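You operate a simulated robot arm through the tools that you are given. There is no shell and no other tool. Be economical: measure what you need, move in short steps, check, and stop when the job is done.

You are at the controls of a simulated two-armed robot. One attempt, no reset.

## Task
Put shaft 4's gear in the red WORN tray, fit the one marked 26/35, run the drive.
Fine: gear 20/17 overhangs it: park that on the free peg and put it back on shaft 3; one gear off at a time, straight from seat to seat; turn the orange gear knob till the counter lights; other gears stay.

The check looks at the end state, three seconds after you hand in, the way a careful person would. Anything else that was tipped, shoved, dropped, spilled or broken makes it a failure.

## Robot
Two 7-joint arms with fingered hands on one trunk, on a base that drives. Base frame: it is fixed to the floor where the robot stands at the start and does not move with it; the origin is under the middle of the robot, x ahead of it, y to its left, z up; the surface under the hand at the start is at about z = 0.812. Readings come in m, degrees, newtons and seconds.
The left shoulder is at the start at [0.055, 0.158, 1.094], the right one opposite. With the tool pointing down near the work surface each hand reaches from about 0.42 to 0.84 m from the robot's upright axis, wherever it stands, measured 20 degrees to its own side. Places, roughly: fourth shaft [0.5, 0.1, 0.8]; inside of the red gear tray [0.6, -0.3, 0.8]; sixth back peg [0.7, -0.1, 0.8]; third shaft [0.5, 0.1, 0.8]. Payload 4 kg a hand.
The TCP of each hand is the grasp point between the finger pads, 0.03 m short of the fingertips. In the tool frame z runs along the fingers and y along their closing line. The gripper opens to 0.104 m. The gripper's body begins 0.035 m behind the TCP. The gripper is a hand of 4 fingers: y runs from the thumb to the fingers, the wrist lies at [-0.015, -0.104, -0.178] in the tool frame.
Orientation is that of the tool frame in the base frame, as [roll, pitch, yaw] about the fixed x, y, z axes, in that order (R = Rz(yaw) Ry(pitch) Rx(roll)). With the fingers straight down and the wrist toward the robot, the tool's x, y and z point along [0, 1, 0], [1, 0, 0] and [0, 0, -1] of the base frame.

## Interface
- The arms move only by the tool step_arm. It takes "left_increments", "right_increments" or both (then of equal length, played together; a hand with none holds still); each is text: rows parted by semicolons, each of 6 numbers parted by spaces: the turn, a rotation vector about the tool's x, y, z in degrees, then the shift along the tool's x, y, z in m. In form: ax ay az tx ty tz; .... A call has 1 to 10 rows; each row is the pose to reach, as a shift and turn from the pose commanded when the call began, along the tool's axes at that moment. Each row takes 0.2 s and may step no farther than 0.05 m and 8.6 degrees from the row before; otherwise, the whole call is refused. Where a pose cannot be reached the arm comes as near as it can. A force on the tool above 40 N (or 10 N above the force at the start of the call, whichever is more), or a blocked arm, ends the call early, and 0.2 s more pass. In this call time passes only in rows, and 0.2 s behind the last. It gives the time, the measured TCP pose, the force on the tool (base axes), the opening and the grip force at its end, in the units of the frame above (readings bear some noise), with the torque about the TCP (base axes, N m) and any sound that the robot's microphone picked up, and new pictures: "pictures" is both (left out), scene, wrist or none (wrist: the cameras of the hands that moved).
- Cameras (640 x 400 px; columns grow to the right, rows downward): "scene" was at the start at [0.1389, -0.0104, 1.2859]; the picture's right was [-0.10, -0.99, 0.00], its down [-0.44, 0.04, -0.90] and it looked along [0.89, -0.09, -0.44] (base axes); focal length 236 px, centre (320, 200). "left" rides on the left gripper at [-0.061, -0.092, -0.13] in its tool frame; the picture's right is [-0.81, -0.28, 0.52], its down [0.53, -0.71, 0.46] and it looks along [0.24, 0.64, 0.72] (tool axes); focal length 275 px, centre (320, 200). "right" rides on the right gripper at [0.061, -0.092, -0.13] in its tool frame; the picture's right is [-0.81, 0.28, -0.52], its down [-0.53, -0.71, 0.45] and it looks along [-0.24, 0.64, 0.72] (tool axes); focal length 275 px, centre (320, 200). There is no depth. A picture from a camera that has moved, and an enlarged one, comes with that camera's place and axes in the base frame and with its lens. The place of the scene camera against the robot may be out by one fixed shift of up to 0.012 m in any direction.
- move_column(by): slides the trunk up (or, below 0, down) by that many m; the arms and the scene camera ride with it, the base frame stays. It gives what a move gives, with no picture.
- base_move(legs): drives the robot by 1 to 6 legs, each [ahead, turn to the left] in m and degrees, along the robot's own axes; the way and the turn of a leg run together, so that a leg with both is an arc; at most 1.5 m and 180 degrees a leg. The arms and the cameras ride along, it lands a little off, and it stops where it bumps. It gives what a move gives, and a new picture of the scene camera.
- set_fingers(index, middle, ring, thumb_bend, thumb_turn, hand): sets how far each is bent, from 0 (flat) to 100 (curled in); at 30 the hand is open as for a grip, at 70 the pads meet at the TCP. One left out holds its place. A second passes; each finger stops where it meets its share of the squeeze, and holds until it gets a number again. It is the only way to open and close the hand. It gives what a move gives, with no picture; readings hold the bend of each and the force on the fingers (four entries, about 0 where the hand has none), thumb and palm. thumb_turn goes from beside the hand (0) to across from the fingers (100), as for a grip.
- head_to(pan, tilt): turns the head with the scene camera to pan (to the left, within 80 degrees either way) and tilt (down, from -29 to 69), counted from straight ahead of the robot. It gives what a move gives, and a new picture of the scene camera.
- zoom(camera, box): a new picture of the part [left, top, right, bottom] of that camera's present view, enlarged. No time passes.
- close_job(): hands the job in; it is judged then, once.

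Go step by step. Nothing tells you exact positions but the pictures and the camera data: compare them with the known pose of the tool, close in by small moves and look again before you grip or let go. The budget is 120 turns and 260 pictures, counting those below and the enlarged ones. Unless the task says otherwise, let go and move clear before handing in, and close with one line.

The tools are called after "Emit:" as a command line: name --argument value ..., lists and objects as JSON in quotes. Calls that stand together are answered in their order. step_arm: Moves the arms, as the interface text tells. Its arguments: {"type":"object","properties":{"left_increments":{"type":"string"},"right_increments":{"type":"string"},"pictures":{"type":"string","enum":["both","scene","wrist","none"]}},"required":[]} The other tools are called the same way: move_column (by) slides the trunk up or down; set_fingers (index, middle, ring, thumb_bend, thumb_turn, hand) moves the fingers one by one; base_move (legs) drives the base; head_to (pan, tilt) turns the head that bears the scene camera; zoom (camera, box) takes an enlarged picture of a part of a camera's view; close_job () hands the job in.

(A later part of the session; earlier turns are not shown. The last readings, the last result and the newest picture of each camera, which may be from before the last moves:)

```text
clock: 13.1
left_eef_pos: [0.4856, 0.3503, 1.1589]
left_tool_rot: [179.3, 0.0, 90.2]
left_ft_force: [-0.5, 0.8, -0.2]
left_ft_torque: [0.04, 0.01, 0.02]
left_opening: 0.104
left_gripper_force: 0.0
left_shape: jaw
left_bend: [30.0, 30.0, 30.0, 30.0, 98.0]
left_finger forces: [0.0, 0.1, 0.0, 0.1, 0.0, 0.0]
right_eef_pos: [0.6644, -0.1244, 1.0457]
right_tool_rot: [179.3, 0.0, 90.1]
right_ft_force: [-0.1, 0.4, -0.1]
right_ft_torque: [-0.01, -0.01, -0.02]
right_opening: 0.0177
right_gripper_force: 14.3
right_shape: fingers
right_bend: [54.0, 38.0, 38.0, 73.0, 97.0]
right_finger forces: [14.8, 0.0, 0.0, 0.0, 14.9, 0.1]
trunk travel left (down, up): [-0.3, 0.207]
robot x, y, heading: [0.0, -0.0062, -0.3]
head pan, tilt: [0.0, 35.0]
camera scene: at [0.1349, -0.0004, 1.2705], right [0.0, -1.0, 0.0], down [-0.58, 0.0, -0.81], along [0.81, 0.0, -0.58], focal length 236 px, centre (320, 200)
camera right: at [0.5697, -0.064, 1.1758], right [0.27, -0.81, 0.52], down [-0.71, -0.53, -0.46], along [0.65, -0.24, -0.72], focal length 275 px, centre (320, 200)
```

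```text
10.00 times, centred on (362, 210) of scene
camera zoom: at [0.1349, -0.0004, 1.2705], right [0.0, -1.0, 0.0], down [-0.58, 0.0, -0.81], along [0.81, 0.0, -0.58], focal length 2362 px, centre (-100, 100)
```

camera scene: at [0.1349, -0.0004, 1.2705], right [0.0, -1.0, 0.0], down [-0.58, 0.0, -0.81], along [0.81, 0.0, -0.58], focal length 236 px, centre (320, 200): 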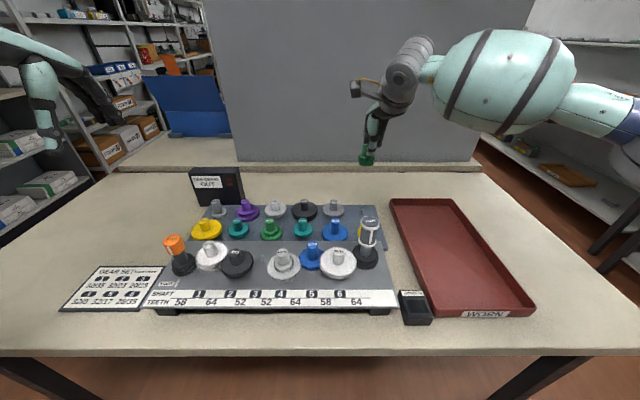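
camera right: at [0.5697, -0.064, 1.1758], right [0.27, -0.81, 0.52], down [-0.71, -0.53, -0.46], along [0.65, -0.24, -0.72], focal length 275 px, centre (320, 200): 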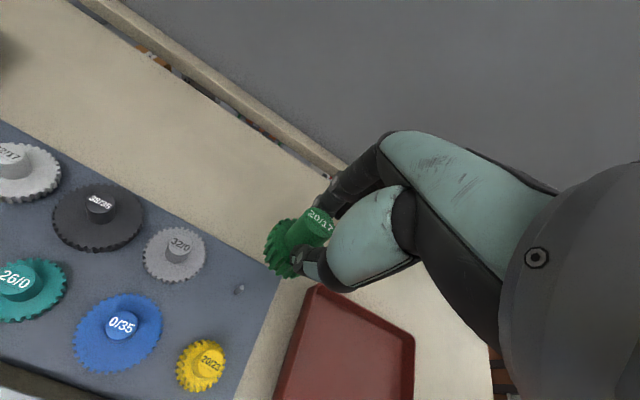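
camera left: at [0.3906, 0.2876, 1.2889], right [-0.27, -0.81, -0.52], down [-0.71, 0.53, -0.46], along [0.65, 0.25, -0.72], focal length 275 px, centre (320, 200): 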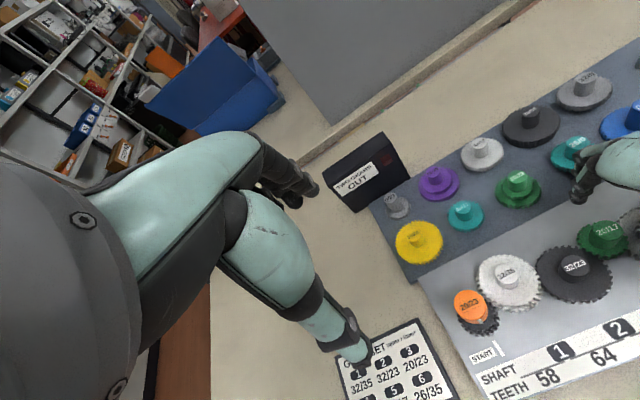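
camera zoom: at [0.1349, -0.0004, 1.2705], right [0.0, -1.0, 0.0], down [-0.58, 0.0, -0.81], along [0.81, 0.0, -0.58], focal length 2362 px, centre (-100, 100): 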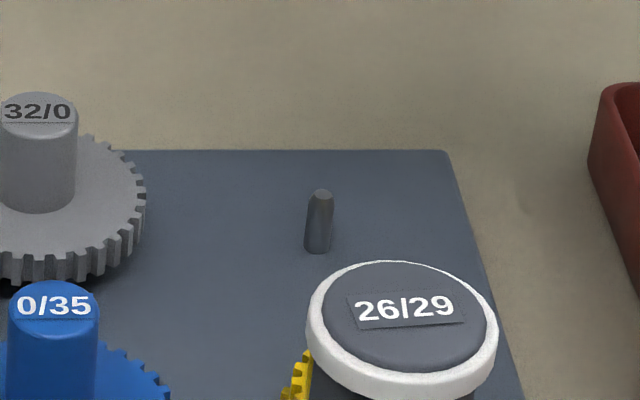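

The peg is near (0.683, −0.122) with its tip at about z 0.843. The gear axis is at about (0.676, −0.115), offset (+0.012, +0.010) from the TCP. I move over the peg and go down partway.

Emit:
step_arm --right_increments "0 0 0 -0.0075 0.007 0;0 0 0 -0.0075 0.007 0.03;0 0 0 -0.0075 0.007 0.06;0 0 0 -0.0075 0.007 0.09;0 0 0 -0.0075 0.007 0.115;0 0 0 -0.0075 0.007 0.115"

Emit:
zoom --camera "right" --box '[220, 200, 348, 280]'

Emit:
zoom --camera "scene" --box '[320, 170, 400, 220]'

```text
clock: 14.5
left_eef_pos: [0.4849, 0.3497, 1.1584]
left_tool_rot: [179.3, -0.1, 90.1]
left_ft_force: [0.5, 0.0, 0.0]
left_ft_torque: [0.02, 0.0, 0.0]
left_opening: 0.104
left_gripper_force: 0.0
left_shape: jaw
left_bend: [30.0, 30.0, 30.0, 30.0, 98.0]
left_finger forces: [0.0, 0.1, 0.1, 0.0, 0.0, 0.1]
right_eef_pos: [0.6716, -0.1317, 0.9302]
right_tool_rot: [179.3, 0.0, 90.0]
right_ft_force: [0.1, -0.1, 0.1]
right_ft_torque: [-0.02, -0.01, 0.02]
right_opening: 0.0177
right_gripper_force: 14.9
right_shape: fingers
right_bend: [54.0, 38.0, 38.0, 73.0, 97.0]
right_finger forces: [14.7, 0.1, 0.1, 0.1, 14.9, 0.0]
trunk travel left (down, up): [-0.3, 0.207]
robot x, y, heading: [-0.0019, -0.0016, -0.1]
head pan, tilt: [0.0, 35.0]
camera scene: at [0.1349, -0.0009, 1.2705], right [0.0, -1.0, 0.0], down [-0.58, 0.0, -0.81], along [0.81, 0.0, -0.58], focal length 236 px, centre (320, 200)
camera right: at [0.5784, -0.0705, 1.0603], right [0.27, -0.81, 0.52], down [-0.71, -0.53, -0.46], along [0.65, -0.24, -0.72], focal length 275 px, centre (320, 200)
```

scene: 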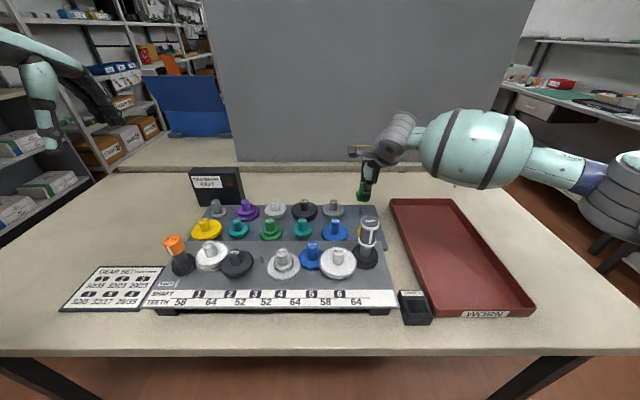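
right: 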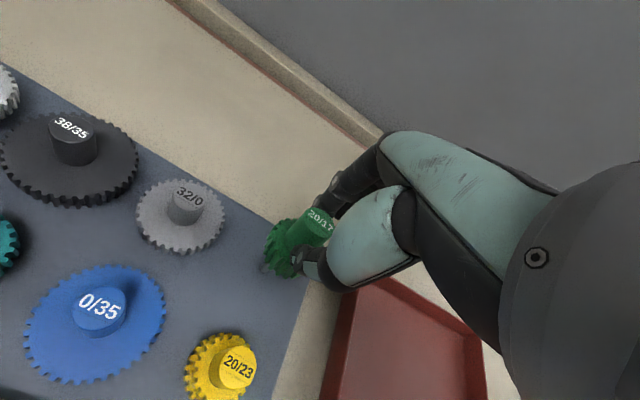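

```text
5.00 times, centred on (284, 240) of right
camera zoom: at [0.5784, -0.0705, 1.0603], right [0.27, -0.81, 0.52], down [-0.71, -0.53, -0.46], along [0.65, -0.24, -0.72], focal length 1376 px, centre (500, 0)
```

zoom: 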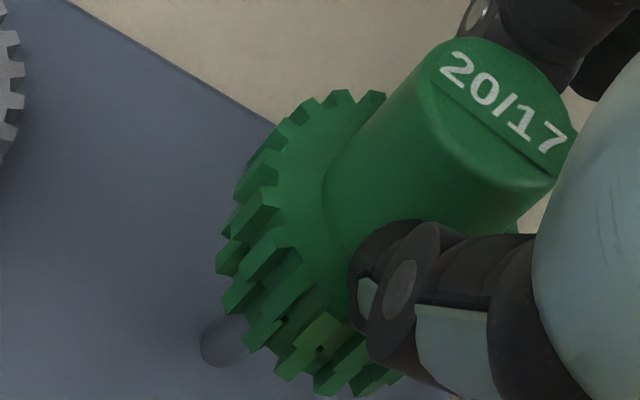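

```text
8.00 times, centred on (360, 195) of scene
camera zoom: at [0.1349, -0.0009, 1.2705], right [0.0, -1.0, 0.0], down [-0.58, 0.0, -0.81], along [0.81, 0.0, -0.58], focal length 1890 px, centre (0, 240)
```

zoom: 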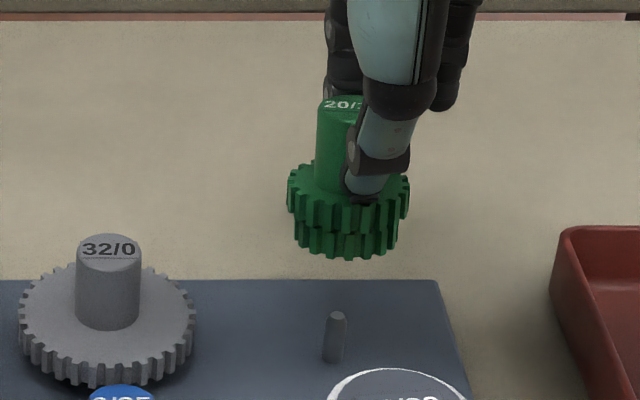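

Combining both views, the gear's axis is about 6 mm short of the peg in x and about 4 mm too far to +y. I correct that, lower a little and recheck.

Emit:
step_arm --right_increments "0 0 0 -0.0045 0.006 0.01;0 0 0 -0.0045 0.006 0.028;0 0 0 -0.0045 0.006 0.028" --pictures "none"

Emit:
zoom --camera "right" --box '[220, 200, 348, 280]'

Emit:
zoom --camera "scene" --box '[330, 180, 394, 220]'

```text
clock: 15.3
left_eef_pos: [0.4854, 0.3492, 1.1588]
left_tool_rot: [179.4, -0.1, 90.1]
left_ft_force: [0.1, -0.3, 0.7]
left_ft_torque: [-0.01, 0.0, 0.01]
left_opening: 0.1041
left_gripper_force: 0.1
left_shape: jaw
left_bend: [30.0, 30.0, 30.0, 30.0, 98.0]
left_finger forces: [0.1, 0.0, 0.0, 0.0, 0.0, 0.0]
right_eef_pos: [0.6804, -0.1357, 0.904]
right_tool_rot: [179.4, 0.2, 89.9]
right_ft_force: [0.8, 0.5, -0.6]
right_ft_torque: [0.0, 0.0, 0.0]
right_opening: 0.0177
right_gripper_force: 14.9
right_shape: fingers
right_bend: [54.0, 38.0, 38.0, 73.0, 97.0]
right_finger forces: [14.6, 0.0, 0.0, 0.1, 14.9, 0.0]
trunk travel left (down, up): [-0.3, 0.207]
robot x, y, heading: [-0.0, -0.0028, -0.0]
head pan, tilt: [0.0, 35.0]
```

```text
5.00 times, centred on (284, 240) of right
camera zoom: at [0.5862, -0.0759, 1.0326], right [0.27, -0.81, 0.52], down [-0.71, -0.53, -0.46], along [0.65, -0.24, -0.72], focal length 1376 px, centre (500, 0)
```

zoom: 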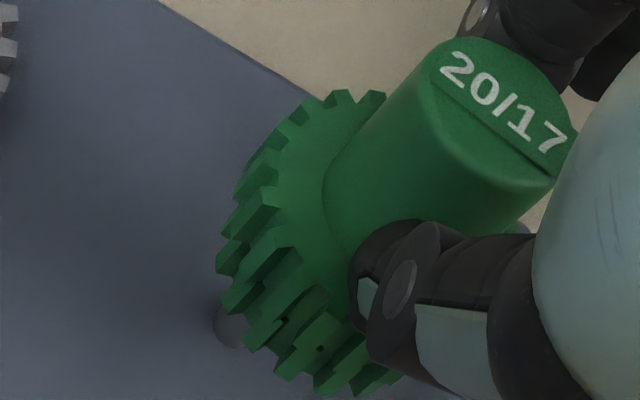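

```text
10.00 times, centred on (362, 200) of scene
camera zoom: at [0.1351, -0.0009, 1.2705], right [0.0, -1.0, 0.0], down [-0.58, 0.0, -0.81], along [0.81, 0.0, -0.58], focal length 2362 px, centre (-100, 200)
```

zoom: 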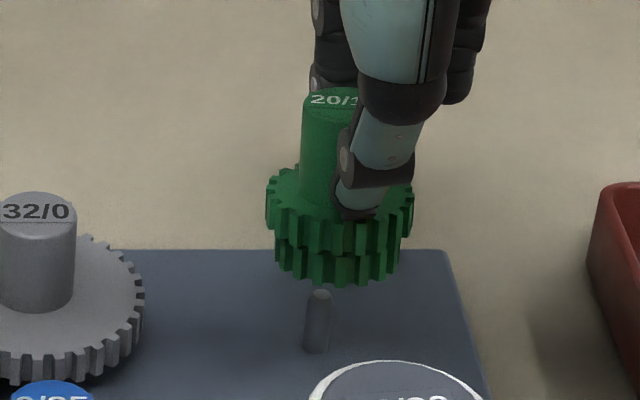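

The gear and peg now line up within about 1–2 mm. I lower slowly onto the peg and watch the force.

Emit:
step_arm --right_increments "0 0 0 0 0.0005 0.008;0 0 0 0 0.0005 0.016;0 0 0 0 0.0005 0.022;0 0 0 0 0.0005 0.027;0 0 0 0 0.0005 0.031" --pictures "none"

Emit:
zoom --camera "right" --box '[220, 200, 348, 280]'

Emit:
zoom --camera "scene" --box '[330, 180, 394, 220]'

```text
clock: 16.5
left_eef_pos: [0.487, 0.3493, 1.158]
left_tool_rot: [179.3, -0.1, 90.1]
left_ft_force: [-0.6, -0.1, 0.5]
left_ft_torque: [0.01, -0.01, 0.02]
left_opening: 0.104
left_gripper_force: 0.2
left_shape: jaw
left_bend: [30.0, 30.0, 30.0, 30.0, 98.0]
left_finger forces: [0.1, 0.0, 0.0, 0.0, 0.0, 0.0]
right_eef_pos: [0.6804, -0.135, 0.8714]
right_tool_rot: [179.2, 0.1, 89.9]
right_ft_force: [3.9, -0.6, 0.6]
right_ft_torque: [-0.01, -0.17, -0.02]
right_opening: 0.0177
right_gripper_force: 14.2
right_shape: fingers
right_bend: [53.0, 38.0, 38.0, 74.0, 97.0]
right_finger forces: [15.6, 0.0, 0.1, 0.1, 12.3, 0.0]
trunk travel left (down, up): [-0.3, 0.207]
robot x, y, heading: [-0.0009, 0.0013, -0.2]
head pan, tilt: [0.0, 35.0]
```

```text
5.00 times, centred on (284, 240) of right
camera zoom: at [0.5868, -0.0743, 1.0016], right [0.27, -0.81, 0.52], down [-0.71, -0.53, -0.46], along [0.65, -0.24, -0.72], focal length 1376 px, centre (500, 0)
```

zoom: 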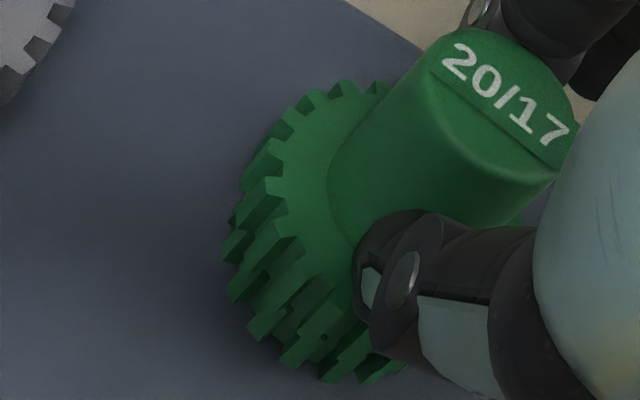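

```text
10.00 times, centred on (362, 200) of scene
camera zoom: at [0.1356, -0.001, 1.2704], right [0.0, -1.0, 0.0], down [-0.58, 0.0, -0.81], along [0.81, 0.0, -0.58], focal length 2362 px, centre (-100, 200)
```

zoom: 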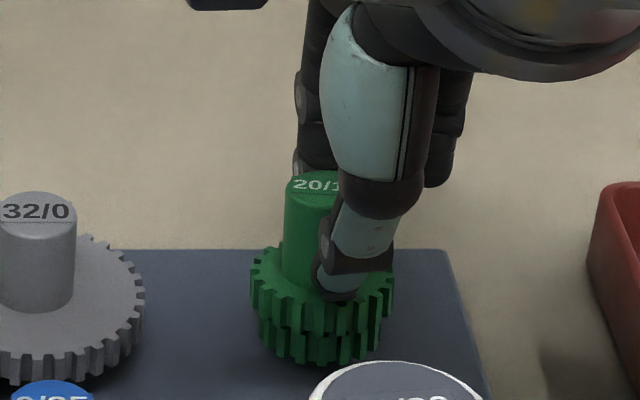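

The gear has centred itself on the peg. I ease a little toward +x and keep lowering until it seats.

Emit:
step_arm --right_increments "0 0 0 0 0.002 0.003;0 0 0 0 0.002 0.006;0 0 0 0 0.002 0.009;0 0 0 0 0.002 0.012;0 0 0 0 0.002 0.015;0 0 0 0 0.002 0.018" --pictures "none"

Emit:
zoom --camera "scene" --box '[330, 180, 394, 220]'

```text
clock: 17.9
left_eef_pos: [0.4788, 0.3497, 1.1619]
left_tool_rot: [179.0, -0.1, 90.2]
left_ft_force: [-0.9, -0.1, 0.2]
left_ft_torque: [0.01, -0.03, -0.03]
left_opening: 0.1038
left_gripper_force: 0.0
left_shape: jaw
left_bend: [30.0, 30.0, 30.0, 30.0, 98.0]
left_finger forces: [0.0, 0.1, 0.0, 0.0, 0.0, 0.1]
right_eef_pos: [0.6807, -0.1335, 0.8645]
right_tool_rot: [178.5, -0.1, 89.9]
right_ft_force: [-11.3, -4.9, 38.2]
right_ft_torque: [0.21, -0.45, 0.03]
right_opening: 0.0179
right_gripper_force: 33.4
right_shape: fingers
right_bend: [54.0, 38.0, 38.0, 74.0, 97.0]
right_finger forces: [29.7, 0.0, 0.1, 0.0, 36.6, 0.0]
trunk travel left (down, up): [-0.3, 0.207]
robot x, y, heading: [-0.0006, -0.0025, -0.2]
head pan, tilt: [0.0, 35.0]
```

```text
10.00 times, centred on (362, 200) of scene
camera zoom: at [0.1277, -0.0007, 1.2715], right [0.0, -1.0, 0.0], down [-0.58, 0.0, -0.81], along [0.81, 0.0, -0.58], focal length 2362 px, centre (-100, 200)
```

zoom: 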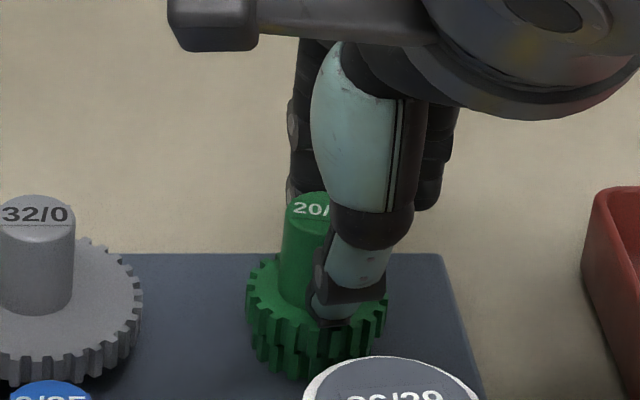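

A strong upward reaction, and the hub top is at about 0.868, which matches the gear sitting on the panel. I relieve the press and look before letting go.

Emit:
step_arm --right_increments "0 0 0 0 0 -0.005;0 0 0 0 0 -0.009" --pictures "none"

Emit:
zoom --camera "right" --box '[160, 180, 352, 300]'

Emit:
zoom --camera "scene" --box '[314, 180, 394, 230]'

```text
clock: 18.5
left_eef_pos: [0.4836, 0.3482, 1.16]
left_tool_rot: [179.3, -0.1, 90.1]
left_ft_force: [0.4, -0.1, 0.2]
left_ft_torque: [-0.01, 0.0, -0.02]
left_opening: 0.104
left_gripper_force: 0.1
left_shape: jaw
left_bend: [30.0, 30.0, 30.0, 30.0, 98.0]
left_finger forces: [0.0, 0.0, 0.1, 0.1, 0.0, 0.0]
right_eef_pos: [0.6809, -0.1343, 0.8653]
right_tool_rot: [179.1, 0.0, 90.0]
right_ft_force: [-7.5, 0.2, 16.9]
right_ft_torque: [0.17, -0.26, 0.09]
right_opening: 0.0178
right_gripper_force: 23.2
right_shape: fingers
right_bend: [54.0, 38.0, 38.0, 74.0, 97.0]
right_finger forces: [24.9, 0.1, 0.0, 0.0, 21.3, 0.1]
trunk travel left (down, up): [-0.3, 0.207]
robot x, y, heading: [0.0008, 0.0036, 0.1]
head pan, tilt: [0.0, 35.0]
```

```text
3.33 times, centred on (256, 240) of right
camera zoom: at [0.5868, -0.074, 0.9942], right [0.27, -0.81, 0.52], down [-0.71, -0.53, -0.46], along [0.65, -0.24, -0.72], focal length 918 px, centre (533, 67)
```

zoom: 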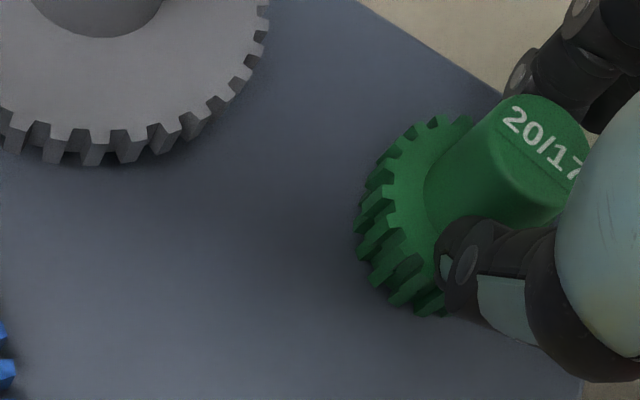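

```text
8.00 times, centred on (354, 205) of scene
camera zoom: at [0.1316, -0.0006, 1.2707], right [0.0, -1.0, 0.0], down [-0.58, 0.0, -0.81], along [0.81, 0.0, -0.58], focal length 1890 px, centre (48, 160)
```

zoom: 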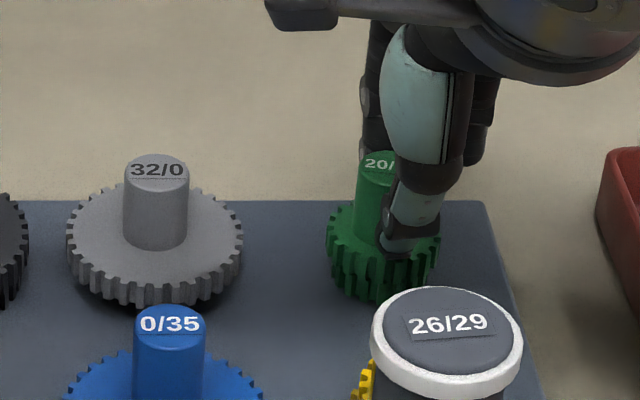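

The hub is level with its neighbour on the back row, so it is seated. I relieve the remaining push and open.

Emit:
step_arm --right_increments "0 0 0 0 -0.003 -0.004;0 0 0 0 -0.003 -0.006" --pictures "none"

Emit:
set_fingers --hand "right" --index 44 --thumb_bend 50

Emit:
zoom --camera "scene" --box '[314, 180, 394, 230]'

```text
clock: 19.1
left_eef_pos: [0.4862, 0.3481, 1.1589]
left_tool_rot: [179.4, -0.1, 90.1]
left_ft_force: [0.1, 0.9, -0.2]
left_ft_torque: [0.01, 0.04, 0.0]
left_opening: 0.1039
left_gripper_force: 0.0
left_shape: jaw
left_bend: [30.0, 30.0, 30.0, 30.0, 98.0]
left_finger forces: [0.0, 0.0, 0.0, 0.0, 0.0, 0.1]
right_eef_pos: [0.6803, -0.1362, 0.8671]
right_tool_rot: [179.5, 0.3, 89.8]
right_ft_force: [-0.3, 0.2, 0.8]
right_ft_torque: [0.07, 0.03, 0.02]
right_opening: 0.0176
right_gripper_force: 17.0
right_shape: fingers
right_bend: [53.0, 38.0, 38.0, 74.0, 97.0]
right_finger forces: [17.3, 0.0, 0.0, 0.1, 15.8, 0.0]
trunk travel left (down, up): [-0.3, 0.207]
robot x, y, heading: [-0.0006, -0.0031, 0.0]
head pan, tilt: [0.0, 35.0]
```

```text
clock: 20.1
left_eef_pos: [0.4843, 0.3488, 1.1581]
left_tool_rot: [179.3, -0.1, 90.1]
left_ft_force: [-1.0, -0.9, 0.3]
left_ft_torque: [-0.01, -0.01, -0.02]
left_opening: 0.104
left_gripper_force: 0.1
left_shape: jaw
left_bend: [30.0, 30.0, 30.0, 30.0, 98.0]
left_finger forces: [0.0, 0.0, 0.0, 0.0, 0.0, 0.0]
right_eef_pos: [0.6796, -0.1355, 0.8692]
right_tool_rot: [179.3, 0.0, 90.0]
right_ft_force: [-0.4, 0.0, 0.3]
right_ft_torque: [0.02, 0.02, -0.01]
right_opening: 0.0595
right_gripper_force: 0.0
right_shape: fingers
right_bend: [44.0, 38.0, 38.0, 50.0, 97.0]
right_finger forces: [0.0, 0.0, 0.0, 0.0, 0.0, 0.0]
trunk travel left (down, up): [-0.3, 0.207]
robot x, y, heading: [0.0035, 0.0014, 0.1]
head pan, tilt: [0.0, 35.0]
```

```text
8.00 times, centred on (354, 205) of scene
camera zoom: at [0.1352, -0.001, 1.2705], right [0.0, -1.0, 0.0], down [-0.58, 0.0, -0.81], along [0.81, 0.0, -0.58], focal length 1890 px, centre (48, 160)
```

zoom: 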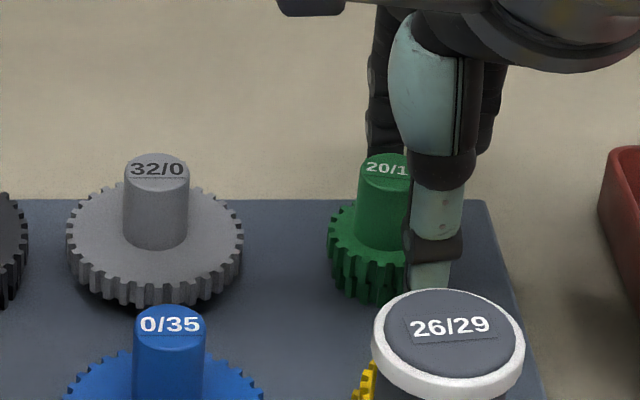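

The 20/17 gear is parked on the free peg. I raise the hand and move over shaft 4, at about (0.463, 0.078).

Emit:
step_arm --right_increments "0 0 0 0 0 -0.04;0 0 0 0 0 -0.085;0 0 0 0 0 -0.13;0 0 0 0.034 -0.036 -0.15;0 0 0 0.068 -0.072 -0.15;0 0 0 0.102 -0.108 -0.15;0 0 0 0.136 -0.144 -0.15;0 0 0 0.17 -0.18 -0.15;0 0 0 0.205 -0.217 -0.14;0 0 0 0.205 -0.217 -0.1"

Emit:
zoom --camera "right" --box '[200, 200, 360, 300]'

Emit:
zoom --camera "scene" --box '[240, 200, 336, 260]'

Emit:
zoom --camera "scene" --box '[314, 180, 394, 230]'

```text
refused: row 4 steps farther than a row can; nothing moved
```

```text
4.00 times, centred on (280, 250) of right
camera zoom: at [0.5862, -0.075, 0.9994], right [0.27, -0.81, 0.52], down [-0.71, -0.53, -0.46], along [0.65, -0.24, -0.72], focal length 1101 px, centre (480, 0)
```

zoom: 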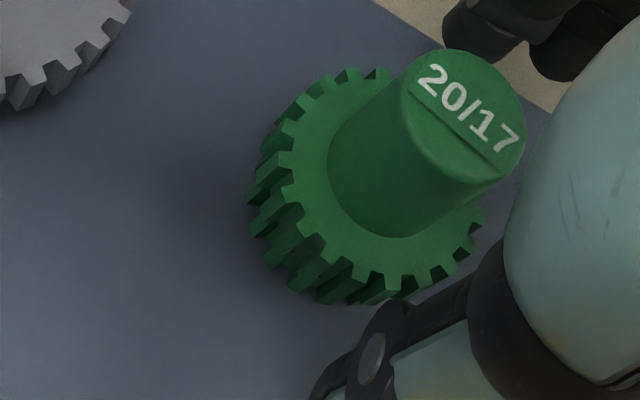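

```text
6.67 times, centred on (288, 230) of scene
camera zoom: at [0.1352, -0.001, 1.2705], right [0.0, -1.0, 0.0], down [-0.58, 0.0, -0.81], along [0.81, 0.0, -0.58], focal length 1575 px, centre (533, 0)
```

zoom: 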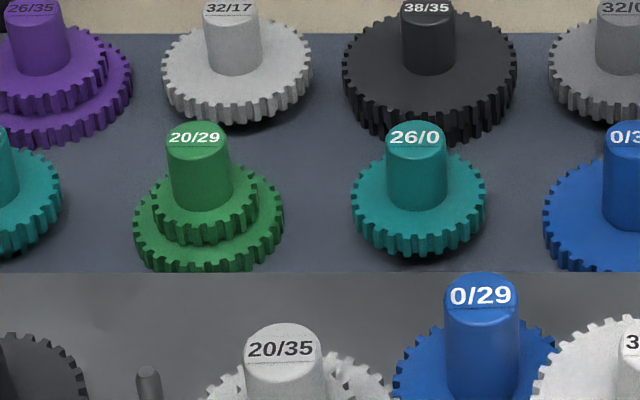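

```text
8.00 times, centred on (354, 205) of scene
camera zoom: at [0.1352, -0.001, 1.2705], right [0.0, -1.0, 0.0], down [-0.58, 0.0, -0.81], along [0.81, 0.0, -0.58], focal length 1890 px, centre (48, 160)
```

zoom: 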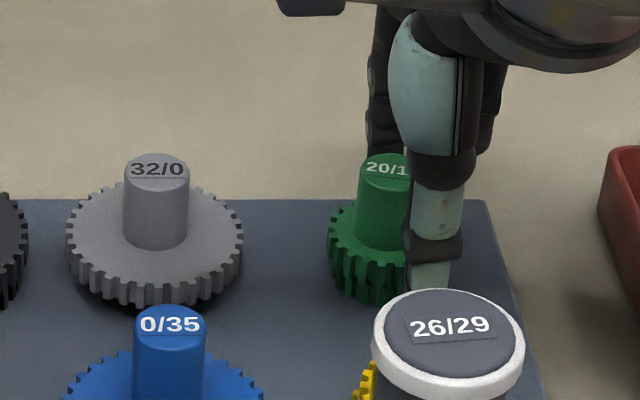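

That move was refused for step size, so I re-plan the same path with smaller steps. The gear is cleanly parked.

Emit:
step_arm --right_increments "0 0 0 0 0 -0.04;0 0 0 0 0 -0.085;0 0 0 0 0 -0.13;0 0 0 0.03 -0.032 -0.135;0 0 0 0.064 -0.068 -0.135;0 0 0 0.098 -0.104 -0.135;0 0 0 0.132 -0.14 -0.135;0 0 0 0.166 -0.175 -0.135;0 0 0 0.2 -0.21 -0.13;0 0 0 0.205 -0.217 -0.095"

Emit:
zoom --camera "right" --box '[200, 200, 360, 300]'

Emit:
zoom --camera "scene" --box '[240, 210, 336, 270]'

Emit:
zoom --camera "scene" --box '[314, 180, 394, 230]'

```text
clock: 22.3
left_eef_pos: [0.4865, 0.3479, 1.1584]
left_tool_rot: [179.4, -0.1, 90.0]
left_ft_force: [-0.8, 0.3, 0.3]
left_ft_torque: [-0.02, 0.03, -0.03]
left_opening: 0.1039
left_gripper_force: 0.1
left_shape: jaw
left_bend: [30.0, 30.0, 30.0, 30.0, 98.0]
left_finger forces: [0.0, 0.0, 0.0, 0.1, 0.0, 0.0]
right_eef_pos: [0.4636, 0.075, 0.9612]
right_tool_rot: [179.3, 0.0, 90.0]
right_ft_force: [0.3, 0.0, 0.2]
right_ft_torque: [0.01, 0.03, 0.01]
right_opening: 0.0597
right_gripper_force: 0.0
right_shape: fingers
right_bend: [44.0, 38.0, 38.0, 50.0, 97.0]
right_finger forces: [0.1, 0.0, 0.0, 0.1, 0.1, 0.0]
trunk travel left (down, up): [-0.3, 0.207]
robot x, y, heading: [-0.0006, -0.0012, -0.2]
head pan, tilt: [0.0, 35.0]
camera scene: at [0.136, -0.0016, 1.2703], right [0.0, -1.0, 0.0], down [-0.59, 0.0, -0.81], along [0.81, 0.0, -0.59], focal length 236 px, centre (320, 200)
camera right: at [0.369, 0.1342, 1.0905], right [0.27, -0.81, 0.52], down [-0.71, -0.53, -0.46], along [0.65, -0.24, -0.72], focal length 275 px, centre (320, 200)
```

scene: 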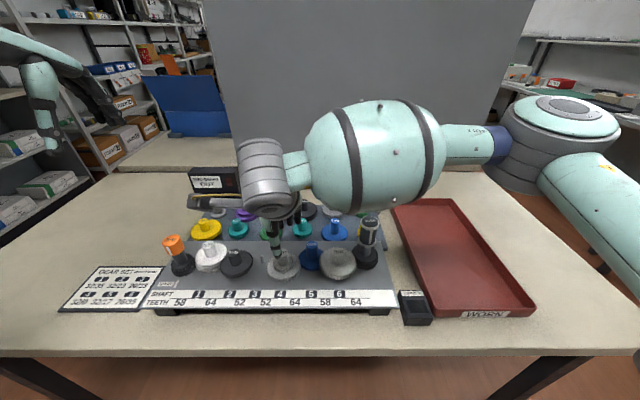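
right: 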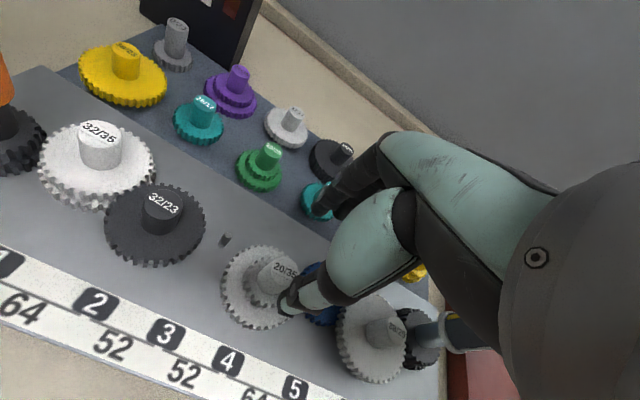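

```text
4.00 times, centred on (280, 250) of right
camera zoom: at [0.369, 0.1342, 1.0905], right [0.27, -0.81, 0.52], down [-0.71, -0.53, -0.46], along [0.65, -0.24, -0.72], focal length 1101 px, centre (480, 0)
```

zoom: 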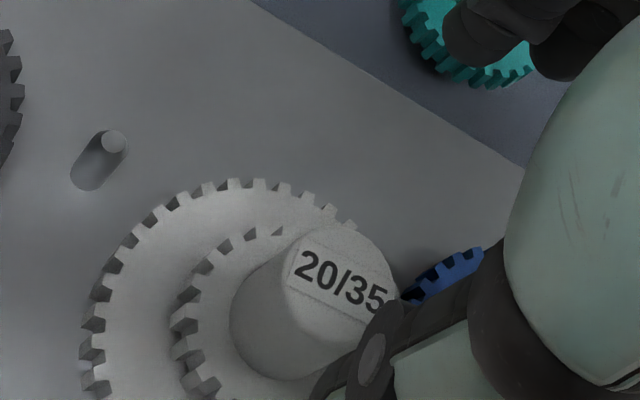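

```text
6.67 times, centred on (288, 240) of scene
camera zoom: at [0.136, -0.0016, 1.2703], right [0.0, -1.0, 0.0], down [-0.59, 0.0, -0.81], along [0.81, 0.0, -0.59], focal length 1575 px, centre (533, -67)
```

zoom: 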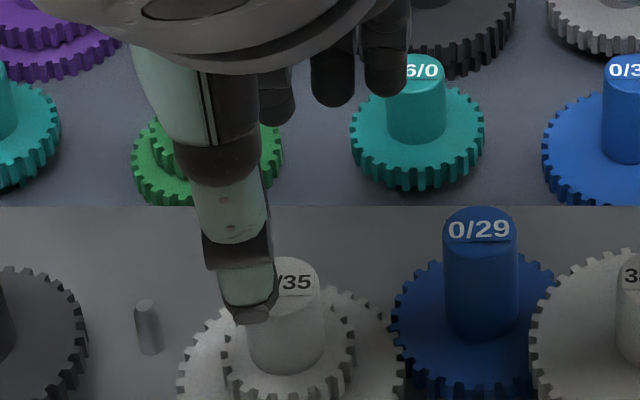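

```text
8.00 times, centred on (354, 205) of scene
camera zoom: at [0.136, -0.0016, 1.2703], right [0.0, -1.0, 0.0], down [-0.59, 0.0, -0.81], along [0.81, 0.0, -0.59], focal length 1890 px, centre (48, 160)
```

zoom: 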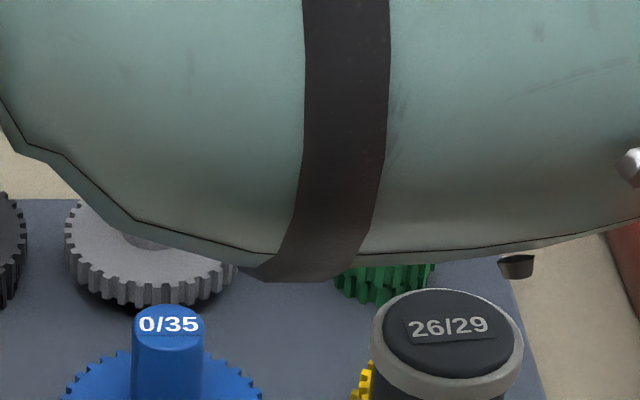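

Shaft 4's hub is near (0.461, 0.078). I shift −7 mm in y and go down to the grip height that worked for shaft 3.

Emit:
step_arm --right_increments "0 0 0 -0.007 -0.001 0.015;0 0 0 -0.007 -0.001 0.035;0 0 0 -0.007 -0.001 0.054" --pictures "none"

Emit:
zoom --camera "right" --box '[200, 200, 360, 300]'

Emit:
zoom --camera "scene" --box '[240, 220, 336, 280]'

Emit:
zoom --camera "left" --box '[480, 160, 640, 260]'

```text
clock: 23.1
left_eef_pos: [0.4852, 0.3494, 1.1585]
left_tool_rot: [179.5, -0.1, 90.1]
left_ft_force: [0.1, 0.6, -0.3]
left_ft_torque: [-0.03, -0.02, 0.0]
left_opening: 0.1038
left_gripper_force: 0.0
left_shape: jaw
left_bend: [30.0, 30.0, 30.0, 30.0, 98.0]
left_finger forces: [0.0, 0.0, 0.0, 0.0, 0.0, 0.0]
right_eef_pos: [0.4598, 0.0657, 0.908]
right_tool_rot: [179.3, 0.1, 90.0]
right_ft_force: [0.8, -0.4, 0.2]
right_ft_torque: [-0.02, 0.01, 0.04]
right_opening: 0.0596
right_gripper_force: 0.1
right_shape: fingers
right_bend: [44.0, 38.0, 38.0, 50.0, 97.0]
right_finger forces: [0.0, 0.0, 0.0, 0.1, 0.1, 0.1]
trunk travel left (down, up): [-0.3, 0.207]
robot x, y, heading: [-0.0017, -0.0015, -0.0]
head pan, tilt: [0.0, 35.0]
```

```text
4.00 times, centred on (280, 250) of right
camera zoom: at [0.3664, 0.1254, 1.0378], right [0.27, -0.81, 0.52], down [-0.71, -0.53, -0.46], along [0.65, -0.24, -0.72], focal length 1101 px, centre (480, 0)
```

zoom: 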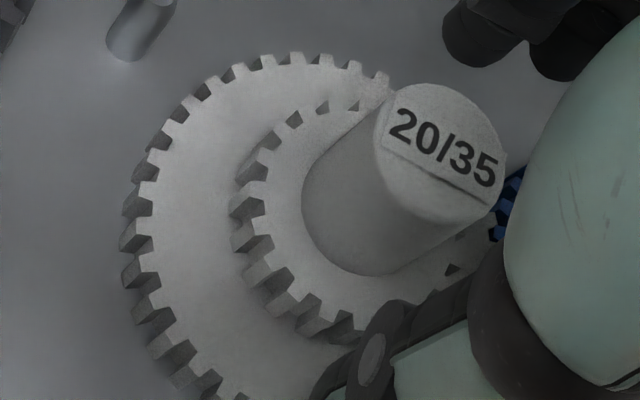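

```text
6.67 times, centred on (288, 250) of scene
camera zoom: at [0.135, -0.0008, 1.2705], right [0.0, -1.0, 0.0], down [-0.58, 0.0, -0.81], along [0.81, 0.0, -0.58], focal length 1575 px, centre (533, -133)
```

zoom: 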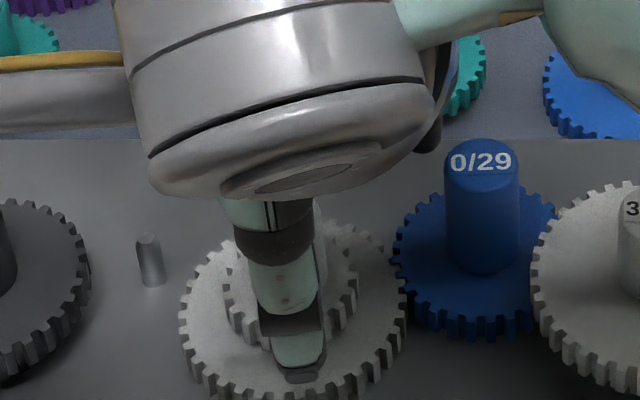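

```text
4.00 times, centred on (560, 210) of left
camera zoom: at [0.3921, 0.2885, 1.2882], right [-0.27, -0.81, -0.52], down [-0.71, 0.53, -0.46], along [0.65, 0.25, -0.72], focal length 1101 px, centre (-640, 160)
```

zoom: 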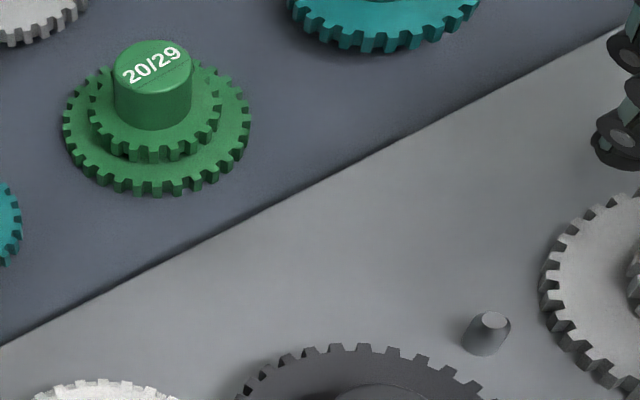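

Compared with the shaft 3 grip, the hub sits about 4 mm more to +y and 3 mm more to −x. I correct that and close gently.

Emit:
step_arm --right_increments "0 0 0 0.004 -0.0025 0;0 0 0 0.004 -0.0025 0" --pictures "none"

Emit:
zoom --camera "right" --box '[200, 200, 360, 300]'

Emit:
set_fingers --hand "right" --index 71 --thumb_bend 71

Emit:
zoom --camera "right" --box '[200, 200, 360, 300]'

```text
clock: 23.7
left_eef_pos: [0.4854, 0.3487, 1.1592]
left_tool_rot: [179.4, -0.1, 90.1]
left_ft_force: [0.3, -0.2, 0.6]
left_ft_torque: [-0.04, 0.01, 0.01]
left_opening: 0.104
left_gripper_force: 0.1
left_shape: jaw
left_bend: [30.0, 30.0, 30.0, 30.0, 98.0]
left_finger forces: [0.0, 0.0, 0.0, 0.1, 0.0, 0.1]
right_eef_pos: [0.4568, 0.0688, 0.9075]
right_tool_rot: [179.3, 0.1, 89.9]
right_ft_force: [0.2, -0.2, 0.5]
right_ft_torque: [0.02, 0.03, 0.01]
right_opening: 0.0594
right_gripper_force: 0.0
right_shape: fingers
right_bend: [44.0, 38.0, 38.0, 50.0, 97.0]
right_finger forces: [0.1, 0.1, 0.1, 0.0, 0.1, 0.0]
trunk travel left (down, up): [-0.3, 0.207]
robot x, y, heading: [-0.0011, 0.0017, -0.1]
head pan, tilt: [0.0, 35.0]
```

```text
4.00 times, centred on (280, 250) of right
camera zoom: at [0.3645, 0.1285, 1.0381], right [0.27, -0.81, 0.52], down [-0.71, -0.53, -0.46], along [0.65, -0.24, -0.72], focal length 1101 px, centre (480, 0)
```

zoom: 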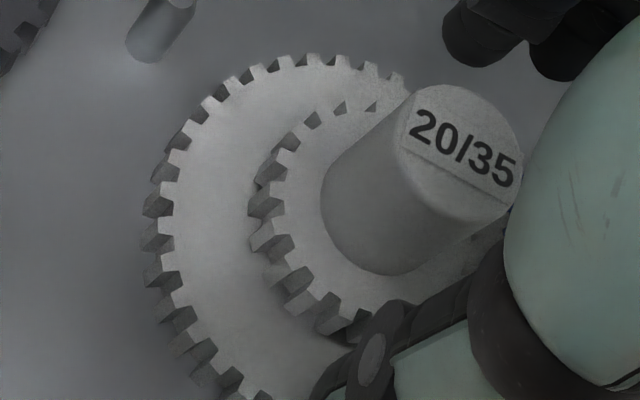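

```text
clock: 24.7
left_eef_pos: [0.4857, 0.3481, 1.1597]
left_tool_rot: [179.4, -0.1, 90.1]
left_ft_force: [-0.1, 0.6, -0.9]
left_ft_torque: [-0.01, -0.01, -0.01]
left_opening: 0.1042
left_gripper_force: 0.0
left_shape: jaw
left_bend: [30.0, 30.0, 30.0, 30.0, 98.0]
left_finger forces: [0.0, 0.1, 0.0, 0.0, 0.0, 0.0]
right_eef_pos: [0.4582, 0.0685, 0.9081]
right_tool_rot: [179.3, 0.1, 90.0]
right_ft_force: [4.0, -1.0, -1.0]
right_ft_torque: [-0.06, -0.09, -0.03]
right_opening: 0.0187
right_gripper_force: 7.1
right_shape: fingers
right_bend: [61.0, 38.0, 38.0, 66.0, 97.0]
right_finger forces: [8.3, 0.0, 0.0, 0.0, 5.9, 0.1]
trunk travel left (down, up): [-0.3, 0.207]
robot x, y, heading: [0.0002, -0.0033, -0.2]
head pan, tilt: [0.0, 35.0]
```

```text
4.00 times, centred on (280, 250) of right
camera zoom: at [0.3648, 0.1286, 1.0381], right [0.27, -0.81, 0.52], down [-0.71, -0.53, -0.46], along [0.65, -0.24, -0.72], focal length 1101 px, centre (480, 0)
```

zoom: 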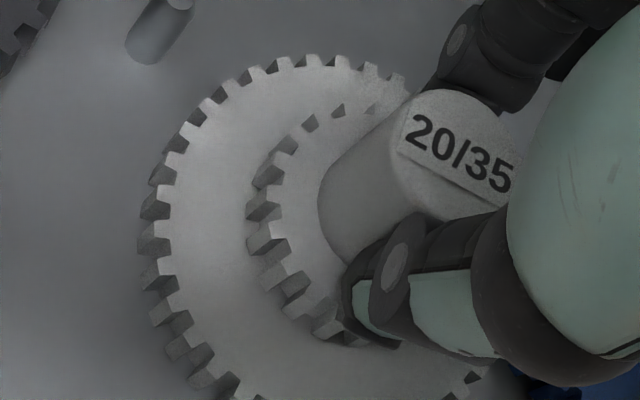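

Held at 7 N. I firm the grip a little and lift straight up.

Emit:
set_fingers --hand "right" --index 78 --thumb_bend 76

Emit:
step_arm --right_increments "0 0 0 0 0 -0.008;0 0 0 0 0 -0.016;0 0 0 0 0 -0.026;0 0 0 0 0 -0.04;0 0 0 0 0 -0.06;0 0 0 0 0 -0.085;0 0 0 0 0 -0.11;0 0 0 0 0 -0.12" --pictures "both"

```text
clock: 25.7
left_eef_pos: [0.4859, 0.3492, 1.1584]
left_tool_rot: [179.4, -0.1, 90.1]
left_ft_force: [-0.4, 0.3, -0.1]
left_ft_torque: [-0.03, -0.02, 0.03]
left_opening: 0.104
left_gripper_force: 0.0
left_shape: jaw
left_bend: [30.0, 30.0, 30.0, 30.0, 98.0]
left_finger forces: [0.0, 0.0, 0.0, 0.1, 0.1, 0.0]
right_eef_pos: [0.4573, 0.0679, 0.909]
right_tool_rot: [179.3, 0.1, 90.0]
right_ft_force: [-0.7, -1.2, 0.2]
right_ft_torque: [-0.04, 0.01, 0.02]
right_opening: 0.0181
right_gripper_force: 9.6
right_shape: fingers
right_bend: [60.0, 38.0, 38.0, 68.0, 97.0]
right_finger forces: [9.1, 0.1, 0.1, 0.0, 10.0, 0.0]
trunk travel left (down, up): [-0.3, 0.207]
robot x, y, heading: [-0.0014, 0.0048, 0.0]
head pan, tilt: [0.0, 35.0]
```

```text
clock: 27.5
left_eef_pos: [0.4851, 0.3488, 1.159]
left_tool_rot: [179.3, -0.1, 90.1]
left_ft_force: [-0.7, 0.2, -0.8]
left_ft_torque: [-0.03, 0.01, 0.02]
left_opening: 0.1037
left_gripper_force: 0.0
left_shape: jaw
left_bend: [30.0, 30.0, 30.0, 30.0, 98.0]
left_finger forces: [0.0, 0.1, 0.0, 0.1, 0.0, 0.0]
right_eef_pos: [0.4581, 0.0663, 1.0279]
right_tool_rot: [179.2, 0.2, 90.0]
right_ft_force: [-0.3, 0.8, -1.1]
right_ft_torque: [0.02, -0.01, 0.04]
right_opening: 0.0179
right_gripper_force: 9.2
right_shape: fingers
right_bend: [60.0, 38.0, 38.0, 68.0, 97.0]
right_finger forces: [9.5, 0.0, 0.0, 0.0, 9.3, 0.0]
trunk travel left (down, up): [-0.3, 0.207]
robot x, y, heading: [-0.0007, -0.002, 0.1]
head pan, tilt: [0.0, 35.0]
camera scene: at [0.1352, -0.0009, 1.2704], right [0.0, -1.0, 0.0], down [-0.58, 0.0, -0.81], along [0.81, 0.0, -0.58], focal length 236 px, centre (320, 200)
camera right: at [0.3643, 0.1269, 1.1586], right [0.27, -0.81, 0.52], down [-0.71, -0.53, -0.46], along [0.65, -0.24, -0.72], focal length 275 px, centre (320, 200)
```

scene: 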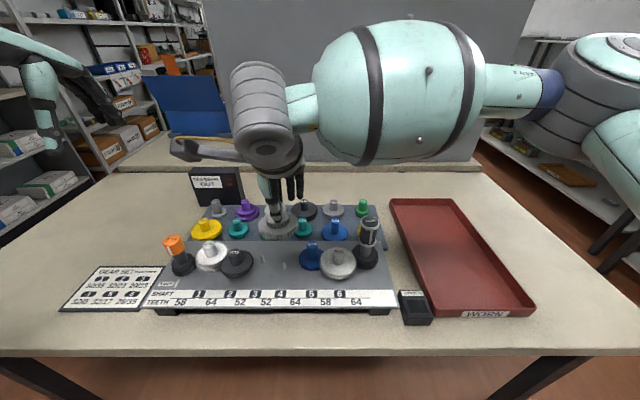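
right: 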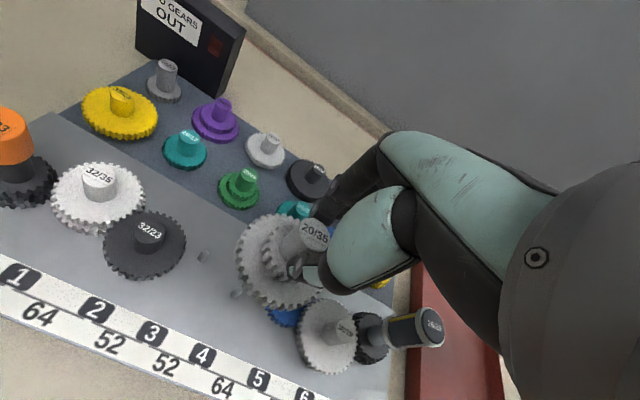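

The gear is off shaft 4 and hanging level. I carry it forward and then right, around the tall handle, to above the red tray.

Emit:
step_arm --right_increments "0 0 0 0 0.03 -0.03;0 0 0 -0.01 0.07 -0.03;0 0 0 -0.045 0.095 -0.03;0 0 0 -0.085 0.11 -0.03;0 0 0 -0.13 0.11 -0.03;0 0 0 -0.175 0.11 -0.03;0 0 0 -0.22 0.11 -0.03;0 0 0 -0.265 0.11 -0.03;0 0 0 -0.31 0.11 -0.03;0 0 0 -0.355 0.11 -0.03" --pictures "scene"

```text
clock: 29.7
left_eef_pos: [0.4846, 0.3478, 1.1585]
left_tool_rot: [179.3, -0.2, 90.1]
left_ft_force: [0.1, -0.2, 0.3]
left_ft_torque: [0.05, -0.04, -0.01]
left_opening: 0.1038
left_gripper_force: 0.0
left_shape: jaw
left_bend: [30.0, 30.0, 30.0, 30.0, 98.0]
left_finger forces: [0.1, 0.0, 0.0, 0.0, 0.0, 0.0]
right_eef_pos: [0.5637, -0.2889, 1.0599]
right_tool_rot: [179.3, 0.0, 90.0]
right_ft_force: [-0.5, -0.7, -0.6]
right_ft_torque: [0.0, 0.01, 0.0]
right_opening: 0.0175
right_gripper_force: 9.4
right_shape: fingers
right_bend: [60.0, 38.0, 38.0, 68.0, 97.0]
right_finger forces: [9.2, 0.1, 0.0, 0.1, 9.1, 0.1]
trunk travel left (down, up): [-0.3, 0.207]
robot x, y, heading: [-0.0038, -0.0009, -0.3]
head pan, tilt: [0.0, 35.0]
camera scene: at [0.1347, -0.0025, 1.2705], right [0.0, -1.0, 0.0], down [-0.58, 0.0, -0.81], along [0.81, 0.0, -0.58], focal length 236 px, centre (320, 200)
```

scene: 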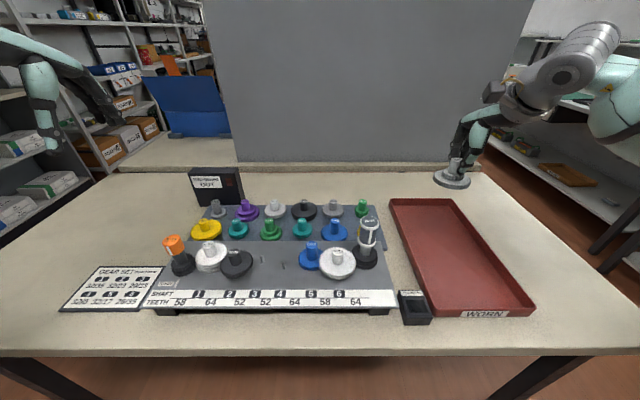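

It's nearly over the tray. I shift to the middle, lower to just above the floor and check.

Emit:
step_arm --right_increments "0 0 0 -0.03 0 0;0 0 0 -0.035 0 0.04;0 0 0 -0.035 0 0.08;0 0 0 -0.035 0 0.12;0 0 0 -0.035 0 0.15;0 0 0 -0.035 0 0.165"

Emit:
zoom --camera "scene" --box '[380, 160, 540, 260]'

```text
clock: 31.1
left_eef_pos: [0.4856, 0.3482, 1.1592]
left_tool_rot: [179.4, -0.1, 90.2]
left_ft_force: [-0.1, -0.7, -1.3]
left_ft_torque: [0.02, 0.0, 0.04]
left_opening: 0.1039
left_gripper_force: 0.1
left_shape: jaw
left_bend: [30.0, 30.0, 30.0, 30.0, 98.0]
left_finger forces: [0.0, 0.1, 0.0, 0.1, 0.1, 0.0]
right_eef_pos: [0.5697, -0.3232, 0.8951]
right_tool_rot: [179.3, 0.1, 90.0]
right_ft_force: [0.6, 1.0, -0.5]
right_ft_torque: [0.0, -0.04, 0.03]
right_opening: 0.0176
right_gripper_force: 8.9
right_shape: fingers
right_bend: [60.0, 38.0, 38.0, 69.0, 97.0]
right_finger forces: [9.2, 0.0, 0.1, 0.0, 8.9, 0.0]
trunk travel left (down, up): [-0.3, 0.207]
robot x, y, heading: [-0.0009, -0.0002, 0.1]
head pan, tilt: [0.0, 35.0]
camera scene: at [0.1351, -0.0014, 1.2705], right [0.0, -1.0, 0.0], down [-0.58, 0.0, -0.81], along [0.81, 0.0, -0.58], focal length 236 px, centre (320, 200)
camera right: at [0.4761, -0.2637, 1.0251], right [0.27, -0.81, 0.52], down [-0.71, -0.53, -0.46], along [0.65, -0.24, -0.72], focal length 275 px, centre (320, 200)
```

scene: 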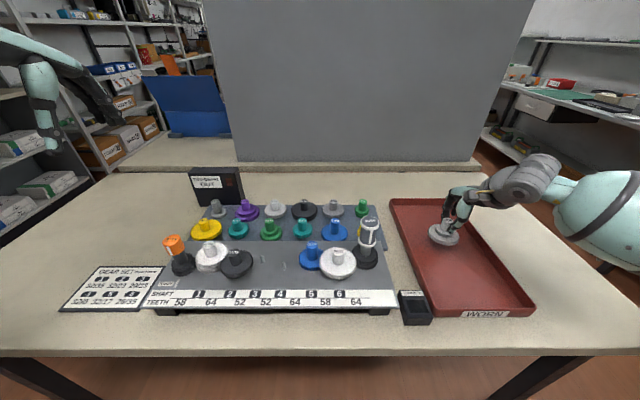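
right: 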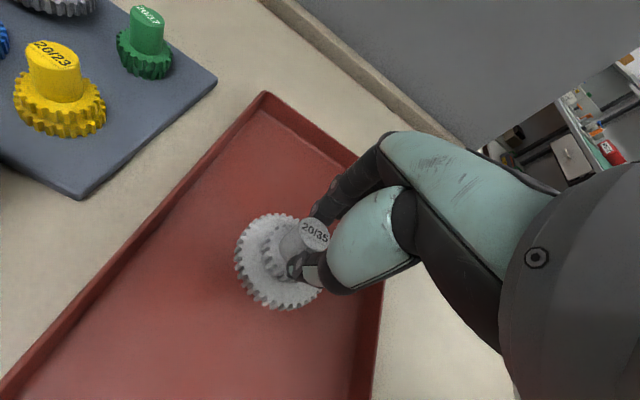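

```text
4.00 times, centred on (460, 210) of scene
camera zoom: at [0.1351, -0.0014, 1.2705], right [0.0, -1.0, 0.0], down [-0.58, 0.0, -0.81], along [0.81, 0.0, -0.58], focal length 945 px, centre (-240, 160)
```

zoom: 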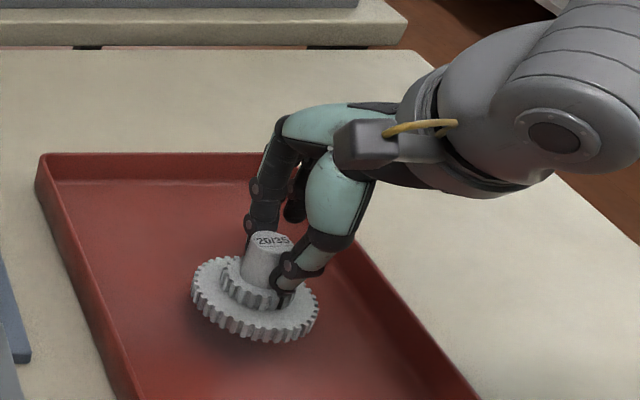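

It's over the tray floor and well clear of the walls. I lower in small steps until it touches down.

Emit:
step_arm --right_increments "0 0 0 0 0 0.006;0 0 0 0 0 0.012;0 0 0 0 0 0.017;0 0 0 0 0 0.021;0 0 0 0 0 0.024;0 0 0 0 0 0.027;0 0 0 0 0 0.03" --pictures "none"

Emit:
zoom --camera "scene" --box '[400, 190, 496, 250]'

```text
clock: 32.7
left_eef_pos: [0.4866, 0.3494, 1.1589]
left_tool_rot: [179.5, -0.2, 90.1]
left_ft_force: [0.4, 0.1, -0.1]
left_ft_torque: [0.0, -0.04, -0.02]
left_opening: 0.104
left_gripper_force: 0.1
left_shape: jaw
left_bend: [30.0, 30.0, 30.0, 30.0, 98.0]
left_finger forces: [0.0, 0.0, 0.0, 0.0, 0.1, 0.1]
right_eef_pos: [0.5699, -0.3233, 0.8645]
right_tool_rot: [179.3, 0.1, 90.0]
right_ft_force: [0.1, -0.4, -0.2]
right_ft_torque: [0.01, 0.03, 0.04]
right_opening: 0.0175
right_gripper_force: 9.1
right_shape: fingers
right_bend: [60.0, 38.0, 38.0, 69.0, 97.0]
right_finger forces: [9.1, 0.0, 0.0, 0.1, 9.0, 0.0]
trunk travel left (down, up): [-0.3, 0.207]
robot x, y, heading: [-0.0017, 0.0011, -0.0]
head pan, tilt: [0.0, 35.0]
```

```text
6.67 times, centred on (448, 220) of scene
camera zoom: at [0.1351, -0.0011, 1.2705], right [0.0, -1.0, 0.0], down [-0.58, 0.0, -0.81], along [0.81, 0.0, -0.58], focal length 1575 px, centre (-533, 67)
```

zoom: 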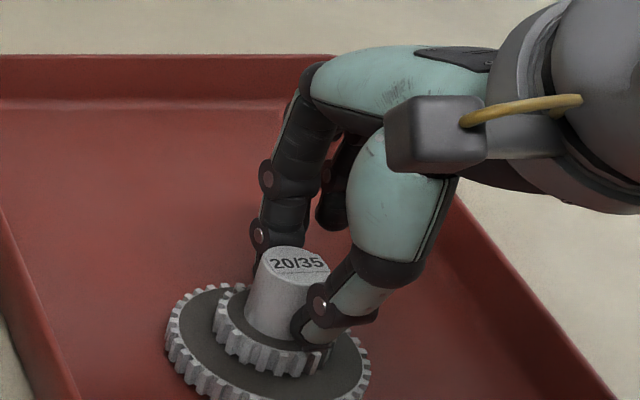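

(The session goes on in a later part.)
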